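You operate a simulated robot arm through the tools that you are given. There is no shell and no other tool. Be economical: measure what you need, move in short steps, check, and stop when the job is done.

The job below is to be done with a simulated robot arm. You get a single attempt, and the scene is never put back.

JOB
Vacuum off, press SHAKE three times, set power 2 and switch on again.
Fine: press SHAKE only while the vacuum is off; its FILTER lamp must go out.
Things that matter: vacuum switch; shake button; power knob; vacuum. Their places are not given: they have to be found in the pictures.

It is judged by the outcome, as a careful person would: the job done as asked, and still so three seconds after it is handed in. It fails if anything else is knocked over, pushed out of place, dropped, spilled or broken.

ROBOT AND FRAMES
A 6-joint arm with a two-finger parallel gripper, fixed in place. Base frame: the origin is at the foot of the arm, x ahead of it, y to its left, z up. Readings come in mm, degrees, newtons and seconds.
With the tool pointing down near the work surface it reaches from about 240 to 640 mm from the base axis. Its first joint turns from -66.0 to 66.0 degrees. Payload 2.7 kg.
The TCP is the grasp point between the finger pads, 23 mm short of the fingertips. In the tool frame z runs along the fingers and y along their closing line. Largest opening 94 mm; finger width 38, thickness 10; the body of the gripper, 54 by 96 mm, starts 39 mm behind the TCP.
Orientation is that of the tool frame in the base frame, as a unit quaternion [x, y, z, w]. With the fingers straight down and closing along the base's y, the tool's x points along the base's -x, its y along +y and its z along -z.

CONTROLS
- The arm moves only by the tool arm_command. Its argument "series" is one flat list of numbers, 7 for each row, row after row: the gripper command, from -1 (fully open) to 1 (shut), values between in proportion, then the shift along the base's x, y, z in mm, then the turn, a rotation vector about the base's x, y, z in degrees. In form: [claw, dx, dy, dz, wx, wy, wz, claw, dx, dy, dz, wx, wy, wz, ...]. A call has 1 to 8 rows; each row shifts and turns the commanded pose from where the row before left it. Each row takes 0.2 s and may step no farther than 50 mm and 8.6 degrees from the row before; otherwise, or with a gripper value out of range, the whole call is refused. Where a pose cannot be reached the arm comes as near as it can. A force on the tool above 40 N (or 10 N above the force at the start of the call, whichever is more), or a blocked arm, ends the call early, and 0.2 s more pass. Each finger travels about 45 mm/s and halts on what it meets, pressing with about 25 N; the grip force reading is that of the motor and also rises with nothing between the fingers. The clock runs only during rows and for 0.2 s after the last one: add rows that do not move to give the fingers time. The reply holds the time, the measured pose of the TCP, the force on the tool along the base axes, the opening and the grip force, in the units named above and with some noise.
- Cameras (640 x 400 px; columns grow to the right, rows downward): "scene" is fixed at [36.6, -415, 1402.8]; the picture's right is [0.96, -0.27, 0.00], its down [-0.17, -0.60, -0.78] and it looks along [0.21, 0.75, -0.63] (base axes); focal length 324 px, centre (320, 200). "wrist" rides on the gripper at [-39, 0, -44] in the tool frame; the picture's right is [0.00, -1.00, 0.00], its down [0.97, 0.00, -0.24] and it looks along [0.24, 0.00, 0.97] (tool axes); focal length 218 px, centre (320, 200).
- grab_frame(camera): a new picture of that camera. The clock stands still meanwhile.
- locate(camera, pixels): for up to 12 pixels [column, row] of the newest picture of that camera ("zoom" is the newest enlarged one), the place [x, y, z] in the base frame of the surface seen there, good to about 2 mm, but the place of the scene camera against the robot may be out by one fixed shift of up to 12 mm in any direction. The clock stands still meanwhile.
- inspect(camera, box): a new picture of the part [left, top, right, bottom] of that camera's present view, enlarged. The clock stands still meanwhile.
- finish_job(): hands the job in; it is judged then, once.

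Work in short steps. Measure before you move; look again where a grasp or a placing could have gone wrong, and mend it. You have 80 turns and 34 pictures in all, those below and enlarged ones among them. Open the gripper and draw the arm clear of the work before you hand the job in, unless the task says otherwise; then end with one line.

The tools are called after ">>>" as name(argument=value, ...) on one line, values as JSON. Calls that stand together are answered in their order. arm_command: Moves the arm, as the interface text tells. Its arguments: {"type":"object","properties":{"series":{"type":"array"}},"required":["series"]} The other tools are called the same way: grab_frame (camera) takes a picture; locate (camera, pixels) gives the place of the surface under pixels of a picture; inspect (camera, box) takes an enlarged picture of a part of a camera's view; finish_job () hands the job in.

At the start:

```text
time_s: 0.0
eef_pos: [396.1, 94.7, 1033.3]
tool_rot: [0.0, 1.0, 0.0, 0.0]
ft_force: [0.1, 0.5, -0.5]
width: 94.1
gripper_force: 0.1
```

scene: 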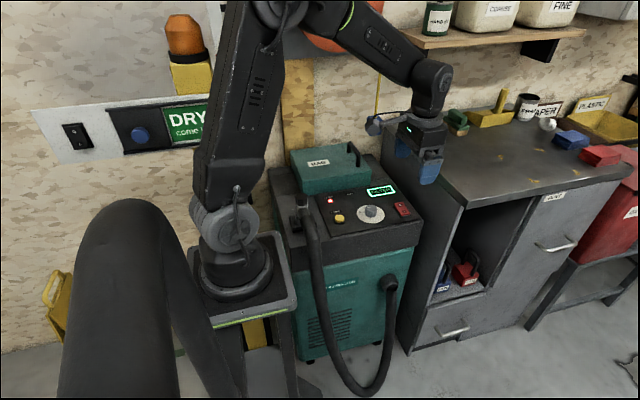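
wrist: 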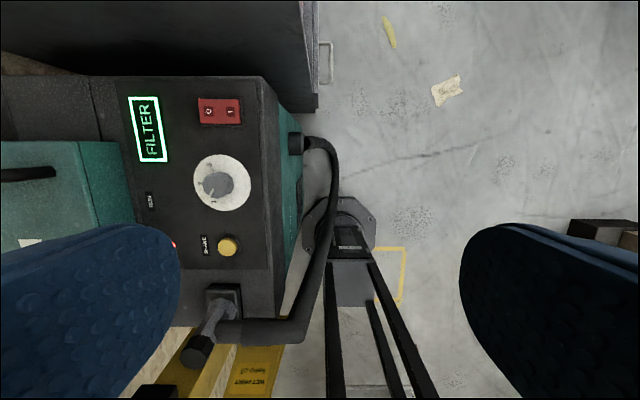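

The panel shows the red switch (wrist ~219,111), the dial (~221,183), the yellow SHAKE button (~228,246) and the FILTER lamp. I'll enlarge both views.

>>> inspect(camera="wrist", box=[110, 80, 310, 290])

>>> inspect(camera="scene", box=[270, 130, 450, 250])

>>> locate(camera="wrist", pixels=[[208, 111], [232, 111], [219, 111], [219, 183], [200, 183], [228, 246], [240, 210], [180, 110], [260, 150], [225, 310], [197, 350], [150, 250]])

```text
1.90 times, centred on (210, 185) of wrist
```

zoom: 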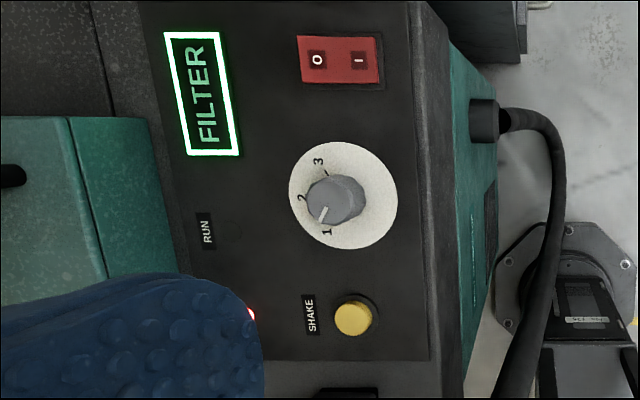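

```text
3.33 times, centred on (360, 190) of scene
```

zoom: 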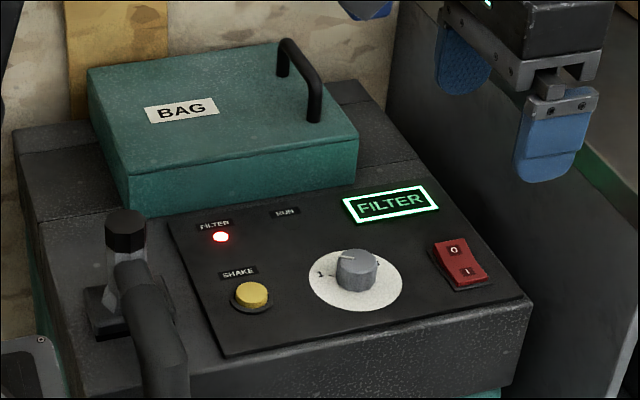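

```text
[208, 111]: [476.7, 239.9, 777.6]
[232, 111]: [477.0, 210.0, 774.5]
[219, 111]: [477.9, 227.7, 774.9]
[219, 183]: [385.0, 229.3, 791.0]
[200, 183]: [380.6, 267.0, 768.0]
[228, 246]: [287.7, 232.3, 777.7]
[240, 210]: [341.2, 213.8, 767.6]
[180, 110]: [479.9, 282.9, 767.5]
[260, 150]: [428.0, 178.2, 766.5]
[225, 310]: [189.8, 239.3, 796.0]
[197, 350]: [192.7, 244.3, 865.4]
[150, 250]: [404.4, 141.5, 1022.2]
```

The rocker's I side reads lower, so it seems on. The FILTER lamp is red and the pointer is near 1. I'll move above the panel for a clearer view before touching anything.

>>> arm_command(series=[-1, 0, 45, 0, 0, 0, 0, -1, 0, 45, 0, 0, 0, 0, -1, 0, 40, -20, 0, 0, 0, -1, 0, 0, -20, 0, 0, 0, -1, 0, 0, 0, 0, 0, 0])

>>> grab_frame(camera="wrist")

>>> inspect(camera="wrist", box=[220, 60, 420, 280])

```text
time_s: 1.2
eef_pos: [395.8, 223.6, 992.4]
tool_rot: [-0.001, 1.0, 0.001, 0.0]
ft_force: [-0.7, 0.8, 0.0]
width: 93.9
gripper_force: 0.0
```

```text
29 pictures are left
```

wrist: 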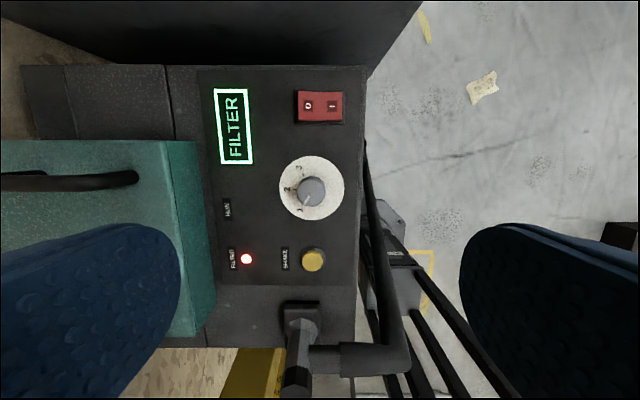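

```text
1.82 times, centred on (320, 170) of wrist
```

zoom: 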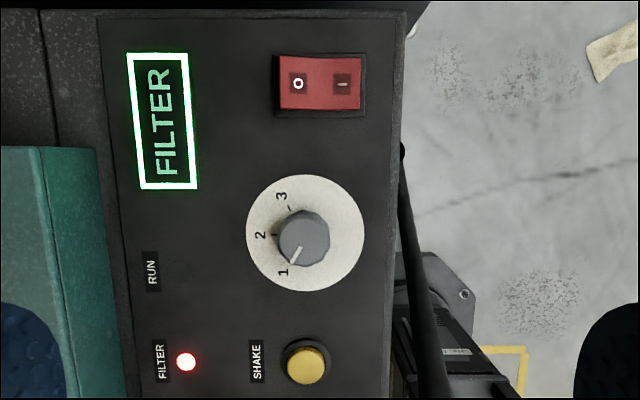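

The RUN lamp isn't visibly lit, so I need the rocker's actual tilt. I'll measure along it and locate the other parts.

>>> locate(camera="zoom", pixels=[[284, 98], [298, 98], [320, 98], [342, 98], [356, 98], [320, 60], [320, 106], [304, 365], [306, 228], [293, 258], [345, 270], [384, 240]])

>>> inspect(camera="wrist", box=[210, 80, 350, 170])

>>> inspect(camera="scene", box=[320, 175, 420, 238])

```text
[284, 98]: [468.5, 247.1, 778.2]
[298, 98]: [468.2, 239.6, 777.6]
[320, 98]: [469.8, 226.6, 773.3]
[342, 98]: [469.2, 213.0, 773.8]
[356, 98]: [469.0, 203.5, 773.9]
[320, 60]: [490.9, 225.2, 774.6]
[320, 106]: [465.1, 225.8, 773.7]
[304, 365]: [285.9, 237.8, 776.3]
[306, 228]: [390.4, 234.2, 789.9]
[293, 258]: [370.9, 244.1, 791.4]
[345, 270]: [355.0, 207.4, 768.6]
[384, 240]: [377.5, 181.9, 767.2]
```

```text
4.44 times, centred on (280, 125) of wrist
```

zoom: 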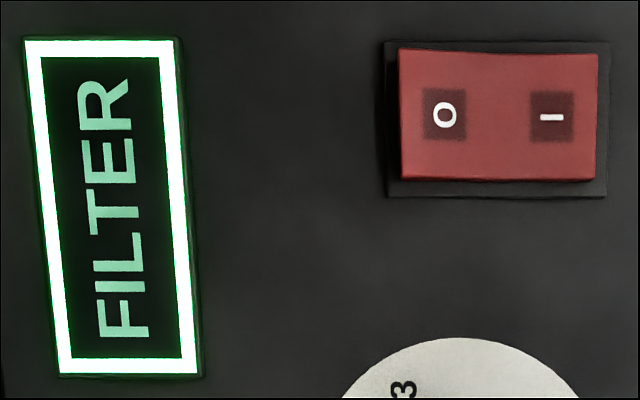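

```text
6.35 times, centred on (370, 206) of scene
```

zoom: 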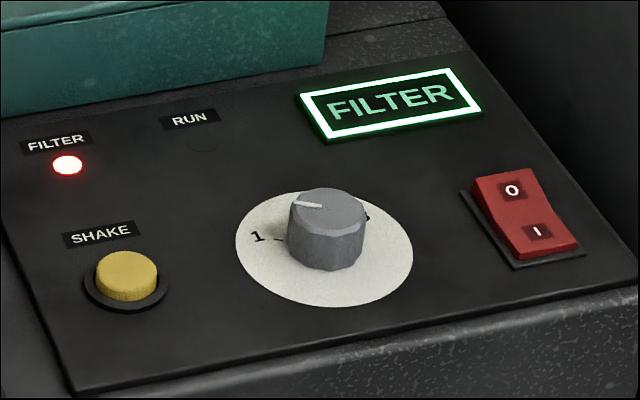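

The rocker is up at O (z 778) and down at I (z 773.5), so it is on. I'll close the gripper and go over the O side at (478, 243), and also check the bag box's height and edge for clearance.

>>> arm_command(series=[1, 40, 10, -30, 0, 0, 0, 1, 42, 9, -40, 0, 0, 0, 1, 0, 0, -40, 0, 0, 0, 1, 0, 0, -40, 0, 0, 0, 1, 0, 0, 0, 0, 0, 0, 1, 0, 0, 0, 0, 0, 0])

>>> grab_frame(camera="wrist")

>>> grab_frame(camera="scene")

>>> locate(camera="scene", pixels=[[330, 165], [368, 170], [310, 190], [375, 184], [350, 146], [302, 200], [339, 219]])

```text
refused: row 1 steps farther than a row can; nothing moved
```

```text
25 pictures are left
```

wrist: 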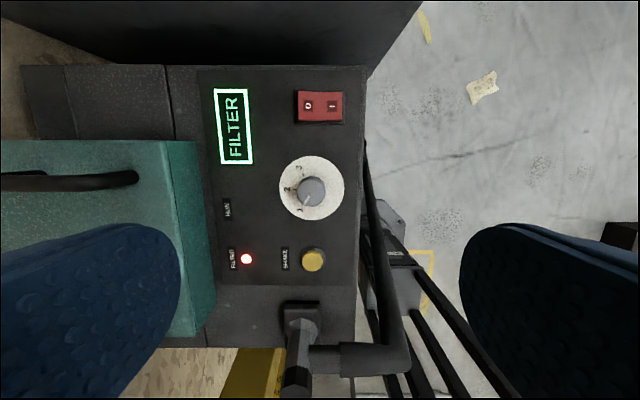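

```text
24 pictures are left
```

scene: 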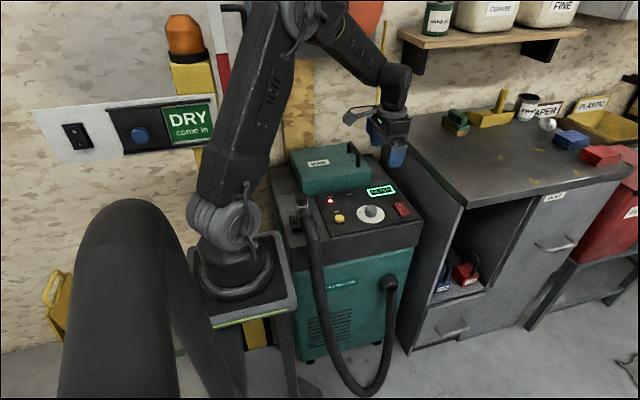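

```text
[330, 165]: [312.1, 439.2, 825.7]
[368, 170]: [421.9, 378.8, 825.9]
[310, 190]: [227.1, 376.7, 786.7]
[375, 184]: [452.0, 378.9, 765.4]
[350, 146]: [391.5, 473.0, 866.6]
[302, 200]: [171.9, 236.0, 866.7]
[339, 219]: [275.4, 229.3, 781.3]
```

The bag box (y>370) is well clear. The call was refused because a row stepped too far, so I'll resend it with smaller steps.

>>> arm_command(series=[1, 40, 10, -20, 0, 0, 0, 1, 42, 9, -20, 0, 0, 0, 1, 0, 0, -45, 0, 0, 0, 1, 0, 0, -45, 0, 0, 0, 1, 0, 0, -30, 0, 0, 0, 1, 0, 0, 0, 0, 0, 0])

>>> grab_frame(camera="wrist")

```text
time_s: 2.6
eef_pos: [477.1, 243.1, 833.4]
tool_rot: [0.0, 1.0, 0.0, 0.0]
ft_force: [0.4, 0.1, -0.6]
width: 0.0
gripper_force: 24.9
```

```text
23 pictures are left
```

wrist: 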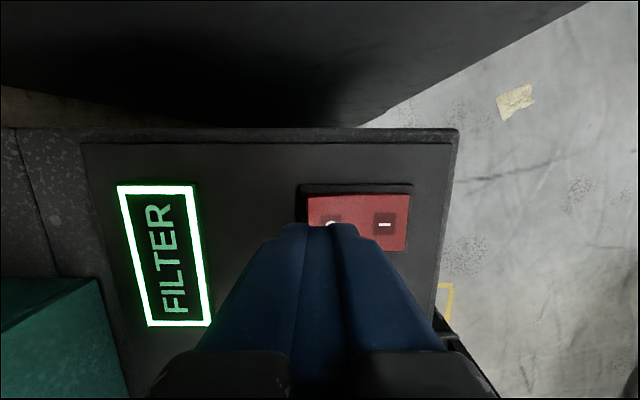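

The fingertip lines up over the O half, so I'll lower in small steps to press it.

>>> arm_command(series=[1, 0, 0, -15, 0, 0, 0, 1, 0, 0, -10, 0, 0, 0, 1, 0, 0, -5, 0, 0, 0, 1, 0, 0, -4, 0, 0, 0, 1, 0, 0, -3, 0, 0, 0, 1, 0, 0, 0, 0, 0, 0])

```text
time_s: 4.0
eef_pos: [476.9, 243.7, 797.3]
tool_rot: [-0.001, 1.0, 0.002, 0.001]
ft_force: [-15.5, -4.8, 32.9]
width: 0.0
gripper_force: 25.2
```

Contact gave 33 N at z 797. I'll lift and look at the rocker.

>>> arm_command(series=[1, 0, 0, 20, 0, 0, 0, 1, -20, 0, 40, 0, 0, 0, 1, -40, 0, 20, 0, 0, 0, 1, 0, 0, 0, 0, 0, 0])

>>> inspect(camera="scene", box=[320, 175, 420, 238])

>>> inspect(camera="wrist", box=[200, 80, 460, 240])

```text
time_s: 5.0
eef_pos: [417.5, 243.0, 876.4]
tool_rot: [-0.001, 1.0, 0.0, 0.0]
ft_force: [-1.0, 0.1, -1.0]
width: 0.0
gripper_force: 24.4
```

```text
6.35 times, centred on (370, 206) of scene
```

zoom: 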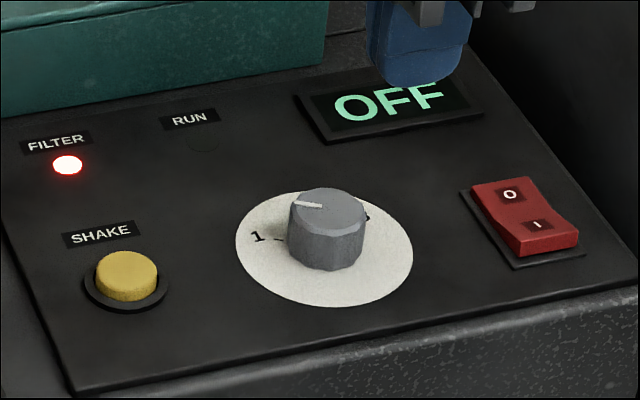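

```text
2.46 times, centred on (330, 160) of wrist
```

zoom: 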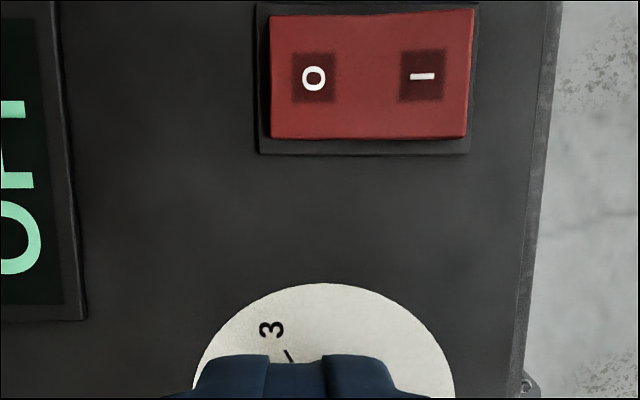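

The display now reads OFF. Next I'll go above SHAKE at (287, 236).

>>> arm_command(series=[1, -45, -3, 0, 0, 0, 0, 1, -45, -3, 0, 0, 0, 0, 1, -40, -1, -20, 0, 0, 0, 1, 0, 0, -25, 0, 0, 0, 1, 0, 0, 0, 0, 0, 0])

>>> grab_frame(camera="wrist")

```text
time_s: 6.2
eef_pos: [288.0, 235.7, 830.9]
tool_rot: [0.0, 1.0, 0.001, 0.0]
ft_force: [0.5, 0.9, 0.3]
width: 0.0
gripper_force: 25.1
```

```text
20 pictures are left
```

wrist: 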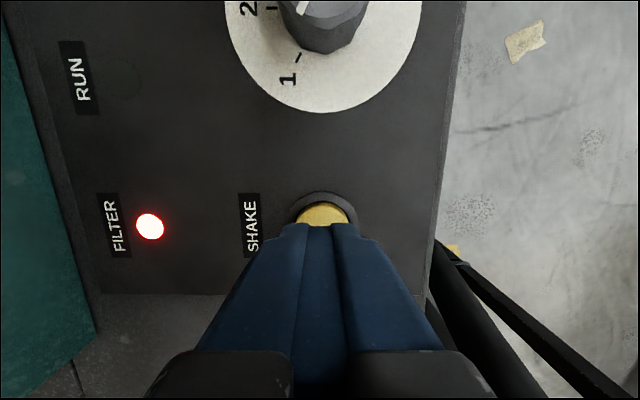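

The fingers are over the yellow button (~322,215). I'll make the first press in small steps.

>>> arm_command(series=[1, 0, 0, -20, 0, 0, 0, 1, 0, 0, -8, 0, 0, 0, 1, 0, 0, -4, 0, 0, 0, 1, 0, 0, -3, 0, 0, 0, 1, 0, 0, -2, 0, 0, 0, 1, 0, 0, 0, 0, 0, 0])

```text
time_s: 7.2
eef_pos: [287.6, 235.5, 799.1]
tool_rot: [-0.002, 1.0, 0.001, 0.0]
ft_force: [-2.8, -1.2, 13.9]
width: 0.1
gripper_force: 24.7
stopped in row 4: the force on the tool passed its limit (the readings are from after the stop); the commanded pose is now the measured one
```

The call stopped on force at z 799 and I can't tell whether the press registered. I'll lift slightly and look.

>>> arm_command(series=[1, 0, 0, 15, 0, 0, 0, 1, 0, 0, 15, 0, 0, 0, 1, 0, 0, 0, 0, 0, 0])

>>> inspect(camera="scene", box=[320, 175, 420, 238])

```text
time_s: 8.0
eef_pos: [287.6, 237.7, 828.4]
tool_rot: [-0.001, 1.0, 0.001, -0.001]
ft_force: [0.5, 1.0, 0.2]
width: 0.3
gripper_force: 25.5
```

```text
6.35 times, centred on (370, 206) of scene
```

zoom: 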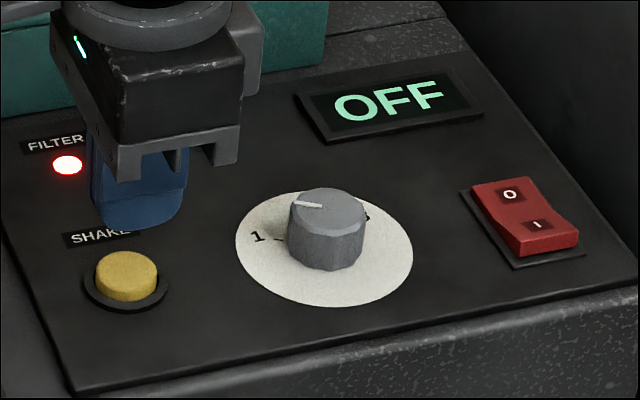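

There's no count on the display, so I need to learn the button's travel. I'll descend slowly and read the force at contact.

>>> arm_command(series=[1, 0, 0, -15, 0, 0, 0, 1, 0, 0, -8, 0, 0, 0, 1, 0, 0, -2, 0, 0, 0, 1, 0, 0, -1, 0, 0, 0, 1, 0, 0, -1, 0, 0, 0, 1, 0, 0, 0, 0, 0, 0])

```text
time_s: 9.4
eef_pos: [288.8, 236.6, 801.7]
tool_rot: [-0.001, 1.0, 0.001, -0.001]
ft_force: [-1.1, -0.2, 0.9]
width: 0.0
gripper_force: 25.2
```

>>> arm_command(series=[1, 0, 0, -1, 0, 0, 0, 1, 0, 0, -0.5, 0, 0, 0, 1, 0, 0, 0, 0, 0, 0])

```text
time_s: 10.2
eef_pos: [287.4, 236.4, 800.3]
tool_rot: [-0.001, 1.0, 0.001, 0.0]
ft_force: [-0.5, -0.6, 0.5]
width: 0.0
gripper_force: 25.1
```

At 800.3 there's still no contact, so I'll keep going in fine steps.

>>> arm_command(series=[1, 0, 0, -0.7, 0, 0, 0, 1, 0, 0, -0.5, 0, 0, 0, 1, 0, 0, 0, 0, 0, 0])

```text
time_s: 11.0
eef_pos: [286.5, 236.4, 799.5]
tool_rot: [-0.001, 1.0, 0.0, 0.0]
ft_force: [0.5, -2.2, 12.4]
width: 0.2
gripper_force: 25.3
```

Contact is at about 799.5 with 12 N. I'll press a little more.

>>> arm_command(series=[1, 0, 0, -0.7, 0, 0, 0, 1, 0, 0, -0.5, 0, 0, 0, 1, 0, 0, 0, 0, 0, 0])

```text
time_s: 11.9
eef_pos: [287.5, 236.6, 799.7]
tool_rot: [-0.001, 1.0, 0.001, 0.0]
ft_force: [-2.0, -1.4, 12.1]
width: 0.1
gripper_force: 25.4
stopped in row 3: the force on the tool passed its limit (the readings are from after the stop); the commanded pose is now the measured one
```

It is stiff: over 40 N with almost no travel. I'll look at what is touching.

>>> inspect(camera="scene", box=[290, 160, 390, 240])

>>> inspect(camera="wrist", box=[230, 150, 410, 260])

```text
5.00 times, centred on (340, 200) of scene
```

zoom: 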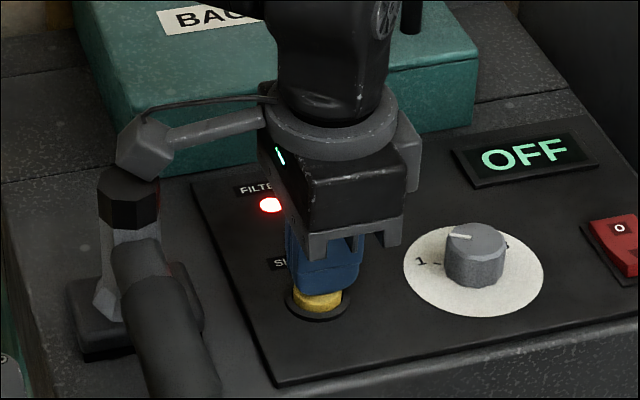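

```text
3.56 times, centred on (320, 205) of wrist
```

zoom: 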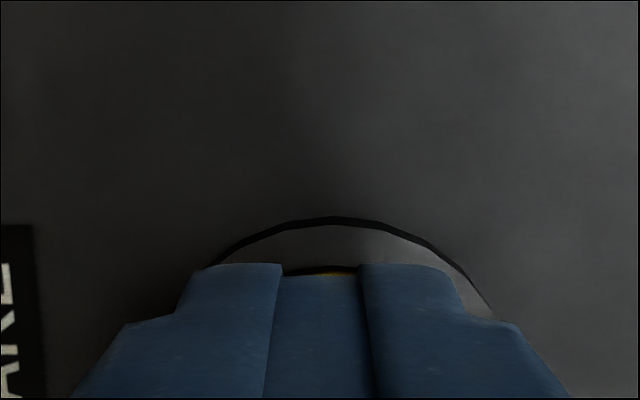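

The grey accessory on the gripper's −x side sits right on top of the hose mast (zoom ~150,150), so that is likely what blocks the arm, not the button. I'll lift and turn the tool about z so the accessory swings toward −y, clear of it.

>>> arm_command(series=[1, 0, 0, 20, 0, 0, 0, 1, 0, 0, 40, 0, 0, 0, 1, 0, 0, 0, 0, 0, 8, 1, 0, 0, 0, 0, 0, 8, 1, 0, 0, 0, 0, 0, 8, 1, 0, 0, 0, 0, 0, 8, 1, 0, 0, 0, 0, 0, 8, 1, 0, 0, 0, 0, 0, 8])

>>> arm_command(series=[1, 0, 0, 0, 0, 0, 8, 1, 0, 0, 0, 0, 0, 8, 1, 0, 0, 0, 0, 0, 0])

>>> inspect(camera="scene", box=[260, 120, 420, 240])

```text
time_s: 13.7
eef_pos: [287.9, 235.8, 858.2]
tool_rot: [-0.409, 0.913, 0.001, -0.001]
ft_force: [-0.4, 0.3, 0.4]
width: 0.1
gripper_force: 25.0
```

```text
time_s: 14.5
eef_pos: [286.3, 236.0, 859.9]
tool_rot: [-0.532, 0.847, 0.001, -0.001]
ft_force: [0.8, -0.7, 0.2]
width: 0.0
gripper_force: 25.4
```

```text
3.33 times, centred on (340, 180) of scene
```

zoom: 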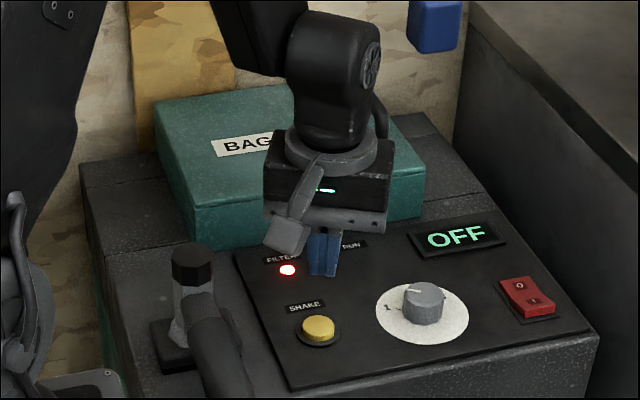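

The accessory is now clear of the mast. I'll descend to just above the button and press in fine steps.

>>> arm_command(series=[1, 0, 0, -40, 0, 0, 0, 1, 0, 0, -14, 0, 0, 0, 1, 0, 0, -4, 0, 0, 0, 1, 0, 0, -1, 0, 0, 0, 1, 0, 0, -1, 0, 0, 0, 1, 0, 0, 0, 0, 0, 0])

```text
time_s: 15.9
eef_pos: [287.4, 237.7, 799.0]
tool_rot: [-0.531, 0.847, 0.001, -0.001]
ft_force: [0.4, 0.3, 1.0]
width: 0.0
gripper_force: 24.7
```

No contact at 799 now, where it had been blocked earlier, so the mast was the obstacle. I'll continue down slowly.

>>> arm_command(series=[1, 0, 0, -1, 0, 0, 0, 1, 0, 0, -1, 0, 0, 0, 1, 0, 0, 0, 0, 0, 0])

```text
time_s: 16.7
eef_pos: [287.6, 236.8, 797.4]
tool_rot: [-0.531, 0.848, 0.001, -0.001]
ft_force: [0.1, 1.1, 2.4]
width: 0.2
gripper_force: 24.6
```

>>> arm_command(series=[1, 0, 0, -1, 0, 0, 0, 1, 0, 0, -1, 0, 0, 0, 1, 0, 0, 0, 0, 0, 0])

```text
time_s: 17.5
eef_pos: [287.7, 235.6, 794.5]
tool_rot: [-0.531, 0.848, 0.001, -0.001]
ft_force: [-1.7, -0.9, 5.4]
width: 0.3
gripper_force: 25.3
```

The button's spring is yielding: 5 N at 794.5. I'll press on to the stop.

>>> arm_command(series=[1, 0, 0, -1, 0, 0, 0, 1, 0, 0, -0.7, 0, 0, 0, 1, 0, 0, 0, 0, 0, 0])

```text
time_s: 18.3
eef_pos: [288.2, 236.5, 793.9]
tool_rot: [-0.531, 0.848, 0.001, -0.002]
ft_force: [0.8, -5.2, 12.9]
width: 0.2
gripper_force: 24.6
```

>>> arm_command(series=[1, 0, 0, -0.7, 0, 0, 0, 1, 0, 0, 0, 0, 0, 0])

```text
time_s: 18.9
eef_pos: [288.1, 235.9, 792.7]
tool_rot: [-0.531, 0.848, 0.001, -0.001]
ft_force: [-0.3, -5.9, 14.9]
width: 0.0
gripper_force: 24.8
```

Pressed to bezel level, which counts as press one. I'll release fully and check the lamp.

>>> arm_command(series=[1, 0, 0, 6, 0, 0, 0, 1, 0, 0, 6, 0, 0, 0, 1, 0, 0, 0, 0, 0, 0])

>>> inspect(camera="scene", box=[290, 160, 410, 240])

```text
time_s: 19.7
eef_pos: [287.4, 235.5, 805.5]
tool_rot: [-0.53, 0.848, 0.002, -0.001]
ft_force: [-0.2, 0.6, 0.1]
width: 0.0
gripper_force: 24.8
```

```text
5.00 times, centred on (350, 200) of scene
```

zoom: 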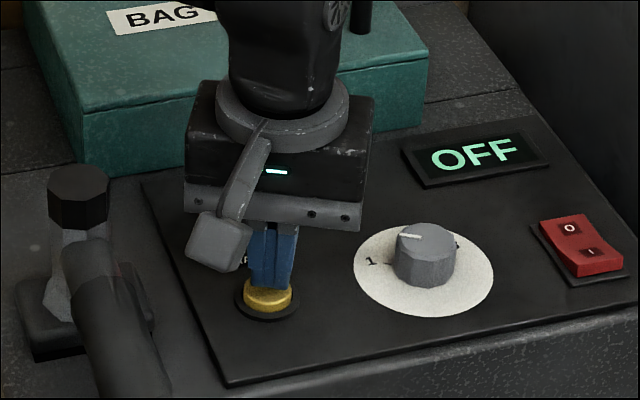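

Now the second press: down 12.5 mm, hold, then up again.

>>> arm_command(series=[1, 0, 0, -6, 0, 0, 0, 1, 0, 0, -3, 0, 0, 0, 1, 0, 0, -2, 0, 0, 0, 1, 0, 0, -1.3, 0, 0, 0, 1, 0, 0, 0, 0, 0, 0])

>>> arm_command(series=[1, 0, 0, 6, 0, 0, 0, 1, 0, 0, 6, 0, 0, 0, 1, 0, 0, 0, 0, 0, 0])

```text
time_s: 20.9
eef_pos: [288.0, 236.7, 791.8]
tool_rot: [-0.53, 0.848, 0.002, 0.0]
ft_force: [-2.7, -6.3, 15.6]
width: 0.1
gripper_force: 25.0
```

```text
time_s: 21.7
eef_pos: [287.2, 235.7, 802.6]
tool_rot: [-0.53, 0.848, 0.002, -0.002]
ft_force: [0.0, 0.2, -0.6]
width: 0.1
gripper_force: 25.0
```

Press two matched press one, at 15.6 N and bezel depth. Now press three, then I'll lift clear.

>>> arm_command(series=[1, 0, 0, -5, 0, 0, 0, 1, 0, 0, -3, 0, 0, 0, 1, 0, 0, -2, 0, 0, 0, 1, 0, 0, -1.5, 0, 0, 0, 1, 0, 0, 0, 0, 0, 0])

>>> arm_command(series=[1, 0, 0, 6, 0, 0, 0, 1, 0, 0, 10, 0, 0, 0, 1, 0, 0, 40, 0, 0, 0, 1, 40, 0, 20, 0, 0, 0, 1, 40, 0, 0, 0, 0, 0, 1, 13, 0, 0, 0, 0, 0, 1, 0, 0, 0, 0, 0, 0])

>>> inspect(camera="scene", box=[290, 150, 420, 240])

>>> grab_frame(camera="wrist")

```text
time_s: 22.9
eef_pos: [288.9, 236.1, 793.7]
tool_rot: [-0.531, 0.847, 0.001, -0.001]
ft_force: [-1.7, -5.4, 14.9]
width: 0.0
gripper_force: 25.1
```

```text
time_s: 24.5
eef_pos: [380.6, 235.4, 869.0]
tool_rot: [-0.53, 0.848, 0.001, -0.001]
ft_force: [0.0, 0.6, -0.4]
width: 0.0
gripper_force: 24.6
```

```text
4.44 times, centred on (355, 195) of scene
```

zoom: 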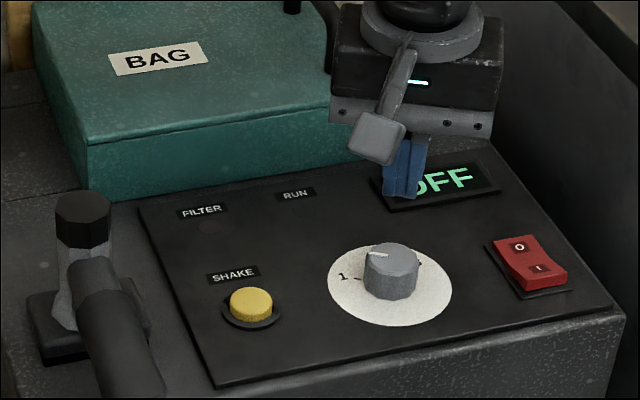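

```text
13 pictures are left
```

wrist: 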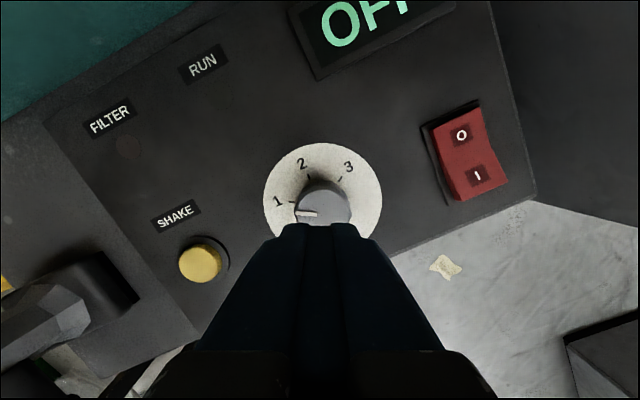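

The FILTER lamp is out and the display reads OFF. Now the knob: I'll open the gripper and raise a bit to measure the dial centre, ticks and pointer.

>>> arm_command(series=[-1, 0, 0, 15, 0, 0, 0, -1, 0, 0, 15, 0, 0, 0, -1, 0, 0, 0, 0, 0, 0, -1, 0, 0, 0, 0, 0, 0, -1, 0, 0, 0, 0, 0, 0])

>>> inspect(camera="wrist", box=[240, 120, 400, 260])

```text
time_s: 25.7
eef_pos: [381.3, 236.4, 898.3]
tool_rot: [-0.531, 0.847, 0.001, 0.0]
ft_force: [-0.9, -0.3, 0.2]
width: 94.2
gripper_force: 0.0
```

```text
2.86 times, centred on (320, 190) of wrist
```

zoom: 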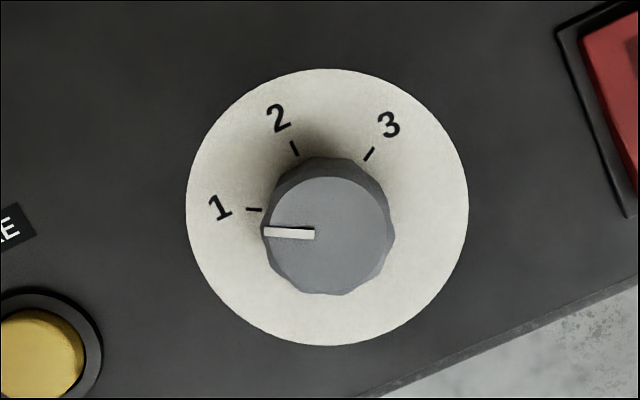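

>>> locate(camera="zoom", pixels=[[187, 207], [468, 207], [327, 69], [327, 345], [253, 210], [294, 148], [370, 153], [268, 232], [311, 234], [385, 238], [327, 290], [328, 170]])

```text
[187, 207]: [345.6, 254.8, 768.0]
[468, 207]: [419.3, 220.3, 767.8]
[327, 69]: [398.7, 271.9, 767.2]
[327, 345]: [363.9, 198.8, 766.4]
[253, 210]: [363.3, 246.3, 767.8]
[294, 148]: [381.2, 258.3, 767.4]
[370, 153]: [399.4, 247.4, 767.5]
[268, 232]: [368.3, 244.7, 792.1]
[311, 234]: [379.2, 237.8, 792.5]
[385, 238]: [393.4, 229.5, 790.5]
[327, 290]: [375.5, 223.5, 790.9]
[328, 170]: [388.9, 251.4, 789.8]
```

Dial centre is ≈(381.8, 236.4). The ticks are at 152° (1), 92° (2) and 32° (3), and the pointer is at ~148–150°, i.e. at 1. I'll descend to z≈796 around the knob and close.

>>> arm_command(series=[-1, 0, 0, -45, 0, 0, 0, -1, 0, 0, -40, 0, 0, 0, -1, 0, 0, -12, 0, 0, 0, -1, 0, 0, -5, 0, 0, 0, -1, 0, 0, 0, 0, 0, 0])

>>> arm_command(series=[0.3, 0, 0, 0, 0, 0, 0, 0.6, 0, 0, 0, 0, 0, 0, 1, 0, 0, 0, 0, 0, 0, 1, 0, 0, 0, 0, 0, 0, 1, 0, 0, 0, 0, 0, 0])

```text
time_s: 26.9
eef_pos: [380.9, 238.2, 796.7]
tool_rot: [-0.53, 0.848, 0.001, -0.002]
ft_force: [-0.4, -0.6, 0.1]
width: 93.8
gripper_force: 0.0
```

```text
time_s: 28.1
eef_pos: [381.5, 235.6, 796.7]
tool_rot: [-0.531, 0.848, 0.002, -0.001]
ft_force: [19.2, -11.3, -6.0]
width: 33.3
gripper_force: 44.7
```

The knob is gripped at 33 mm. A side force of (19, −11) N means I'm off centre by about a millimetre, so I'll ease that out first.

>>> arm_command(series=[1, 0.8, -0.4, 0, 0, 0, 0, 1, 0, 0, 0, 0, 0, 0])

```text
time_s: 28.7
eef_pos: [382.4, 237.2, 796.7]
tool_rot: [-0.53, 0.848, 0.001, 0.001]
ft_force: [17.9, -11.2, -7.1]
width: 33.4
gripper_force: 44.7
```

>>> arm_command(series=[1, 0.9, -0.5, 0, 0, 0, 0, 1, 0, 0, 0, 0, 0, 0])

```text
time_s: 29.3
eef_pos: [382.2, 235.9, 796.6]
tool_rot: [-0.531, 0.848, 0.002, -0.001]
ft_force: [9.7, -4.6, 0.5]
width: 33.6
gripper_force: 44.8
```

The force has dropped to about 10 N. I'll turn the knob clockwise, −30° first, and check the readings.

>>> arm_command(series=[1, 0, 0, 0, 0, 0, -5, 1, 0, 0, 0, 0, 0, -5, 1, 0, 0, 0, 0, 0, -5, 1, 0, 0, 0, 0, 0, -5, 1, 0, 0, 0, 0, 0, -5, 1, 0, 0, 0, 0, 0, -5])

```text
time_s: 30.7
eef_pos: [383.4, 235.9, 796.8]
tool_rot: [-0.293, 0.956, 0.002, -0.001]
ft_force: [9.1, 0.8, 5.2]
width: 33.0
gripper_force: 44.6
```

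Turned 30° with low forces. I'll do the remaining ~30°.

>>> arm_command(series=[1, 0, 0, 0, 0, 0, -5, 1, 0, 0, 0, 0, 0, -5, 1, 0, 0, 0, 0, 0, -5, 1, 0, 0, 0, 0, 0, -5, 1, 0, 0, 0, 0, 0, -5, 1, 0, 0, 0, 0, 0, -5, 1, 0, 0, 0, 0, 0, 0])

>>> inspect(camera="wrist", box=[240, 120, 400, 260])

```text
time_s: 32.3
eef_pos: [382.9, 235.8, 796.2]
tool_rot: [-0.035, 0.999, 0.001, 0.0]
ft_force: [12.8, -11.1, 12.7]
width: 33.3
gripper_force: 44.3
```

```text
2.86 times, centred on (320, 190) of wrist
```

zoom: 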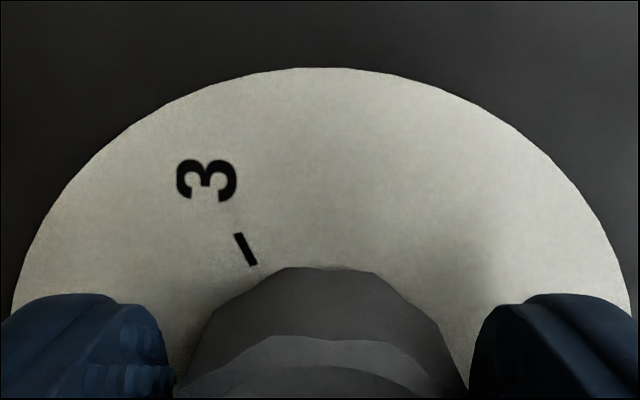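

The pointer is hidden here, so I'll open, lift straight up and check.

>>> arm_command(series=[-1, 0, 0, 0, 0, 0, 0, -1, 0, 0, 0, 0, 0, 0, -1, 0, 0, 0, 0, 0, 0, -1, 0, 0, 20, 0, 0, 0, -1, 0, 0, 40, 0, 0, 0, -1, 0, 0, 40, 0, 0, 0, -1, 0, 0, 0, 0, 0, 0])

>>> inspect(camera="wrist", box=[240, 100, 400, 260])

```text
time_s: 33.9
eef_pos: [382.0, 237.4, 896.3]
tool_rot: [-0.036, 0.999, 0.001, -0.001]
ft_force: [0.7, 0.5, 0.2]
width: 94.0
gripper_force: 0.0
```

```text
2.50 times, centred on (320, 180) of wrist
```

zoom: 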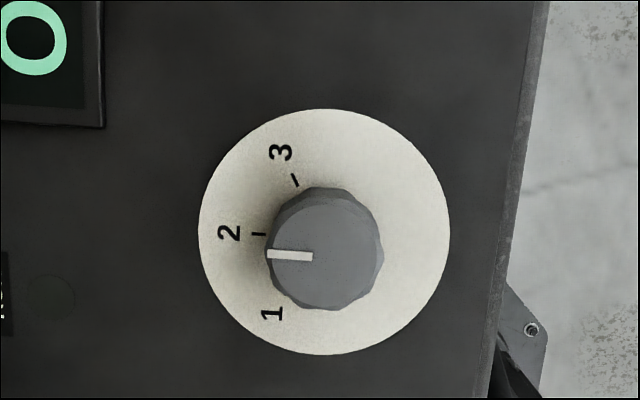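

It looks to be at 2, with parallax. I'll verify the pointer angle.

>>> locate(camera="zoom", pixels=[[271, 254], [308, 257], [259, 234], [199, 232], [449, 232], [325, 109], [325, 354]])

```text
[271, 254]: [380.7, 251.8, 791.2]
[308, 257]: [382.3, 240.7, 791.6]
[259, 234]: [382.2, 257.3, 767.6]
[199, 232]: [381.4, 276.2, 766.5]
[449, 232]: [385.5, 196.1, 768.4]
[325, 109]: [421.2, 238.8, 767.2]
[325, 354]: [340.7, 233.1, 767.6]
```

The pointer is on 2 within measuring error (±4°). Next I'll close the gripper and go over the I side of the rocker at (478, 212).

>>> arm_command(series=[1, 32, -8, 0, 0, 0, -4, 1, 32, -8, 0, 0, 0, 0, 1, 32, -8, 0, 0, 0, 0, 1, 0, 0, -40, 0, 0, 0, 1, 0, 0, -30, 0, 0, 0, 1, 0, 0, 0, 0, 0, 0])

>>> grab_frame(camera="wrist")

```text
time_s: 35.3
eef_pos: [478.5, 212.9, 825.9]
tool_rot: [-0.001, 1.0, 0.001, 0.0]
ft_force: [0.7, 0.1, 0.0]
width: 0.2
gripper_force: 25.1
```

```text
9 pictures are left
```

wrist: 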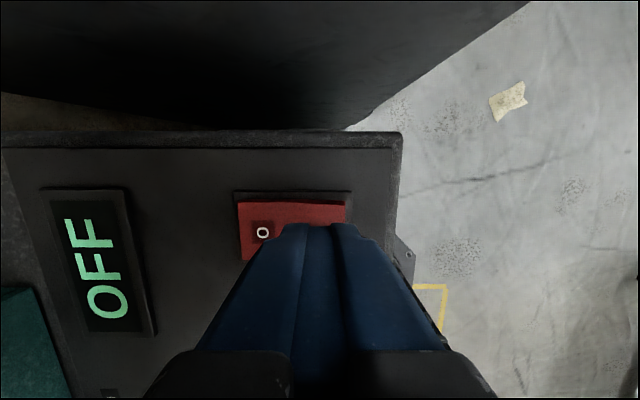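

The fingers are over the I half. I'll press down by about 29 mm to z≈797, as for O.

>>> arm_command(series=[1, 0, 0, -15, 0, 0, 0, 1, 0, 0, -7, 0, 0, 0, 1, 0, 0, -3, 0, 0, 0, 1, 0, 0, -3, 0, 0, 0, 1, 0, 0, -2, 0, 0, 0, 1, 0, 0, 0, 0, 0, 0])

>>> arm_command(series=[1, 0, 0, 20, 0, 0, 0, 1, 0, 0, 40, 0, 0, 0, 1, 0, -45, 20, 0, 0, 0, 1, 0, -45, 20, 0, 0, 0, 1, 0, -45, 20, 0, 0, 0, 1, 0, 0, 0, 0, 0, 0])

>>> inspect(camera="scene", box=[290, 160, 420, 240])

```text
time_s: 36.7
eef_pos: [479.7, 211.5, 799.3]
tool_rot: [-0.001, 1.0, 0.001, 0.001]
ft_force: [-7.1, -5.1, 21.8]
width: 0.3
gripper_force: 25.2
```

```text
time_s: 38.1
eef_pos: [478.8, 77.4, 916.9]
tool_rot: [-0.002, 1.0, 0.002, 0.0]
ft_force: [-1.3, 0.4, -0.7]
width: 0.0
gripper_force: 24.8
```

```text
4.92 times, centred on (355, 200) of scene
```

zoom: 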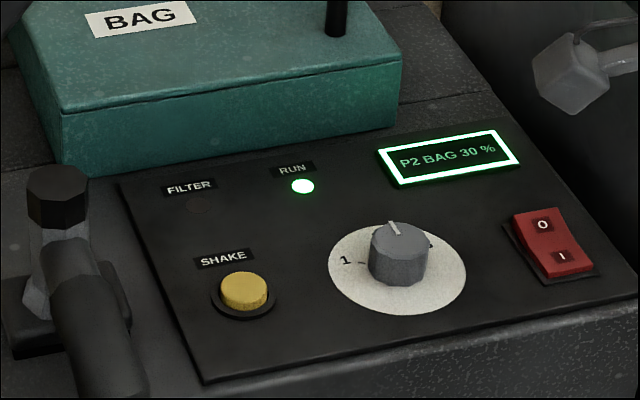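

The display reads "P2 BAG 30 %", RUN is lit and FILTER is out. I'll open the gripper, draw clear, and check the whole scene.

>>> arm_command(series=[-1, 0, 0, 40, 0, 0, 0, -1, -20, 0, 40, 0, 0, 0, -1, -20, 0, 30, 0, 0, 0, -1, 0, 0, 0, 0, 0, 0, -1, 0, 0, 0, 0, 0, 0, -1, 0, 0, 0, 0, 0, 0])

>>> grab_frame(camera="scene")

```text
time_s: 39.5
eef_pos: [437.3, 75.8, 1027.5]
tool_rot: [-0.001, 1.0, 0.002, 0.0]
ft_force: [-0.5, 0.5, -0.2]
width: 94.0
gripper_force: 0.0
```

```text
7 pictures are left
```

scene: 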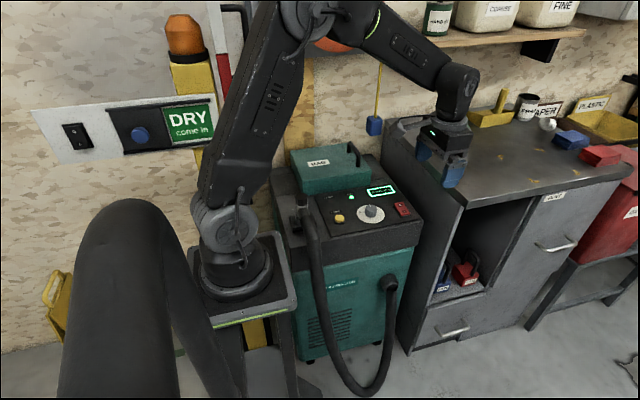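

Everything is in place: RUN is lit, FILTER is dark and the arm is clear, so I'm handing the job in.

>>> finish_job()

```text
The job is handed in.
```

The vacuum was switched off, SHAKE was pressed three times while it was off, the power was set to 2 and it was switched on again; RUN is lit, the FILTER lamp is out, and the display reads P2.
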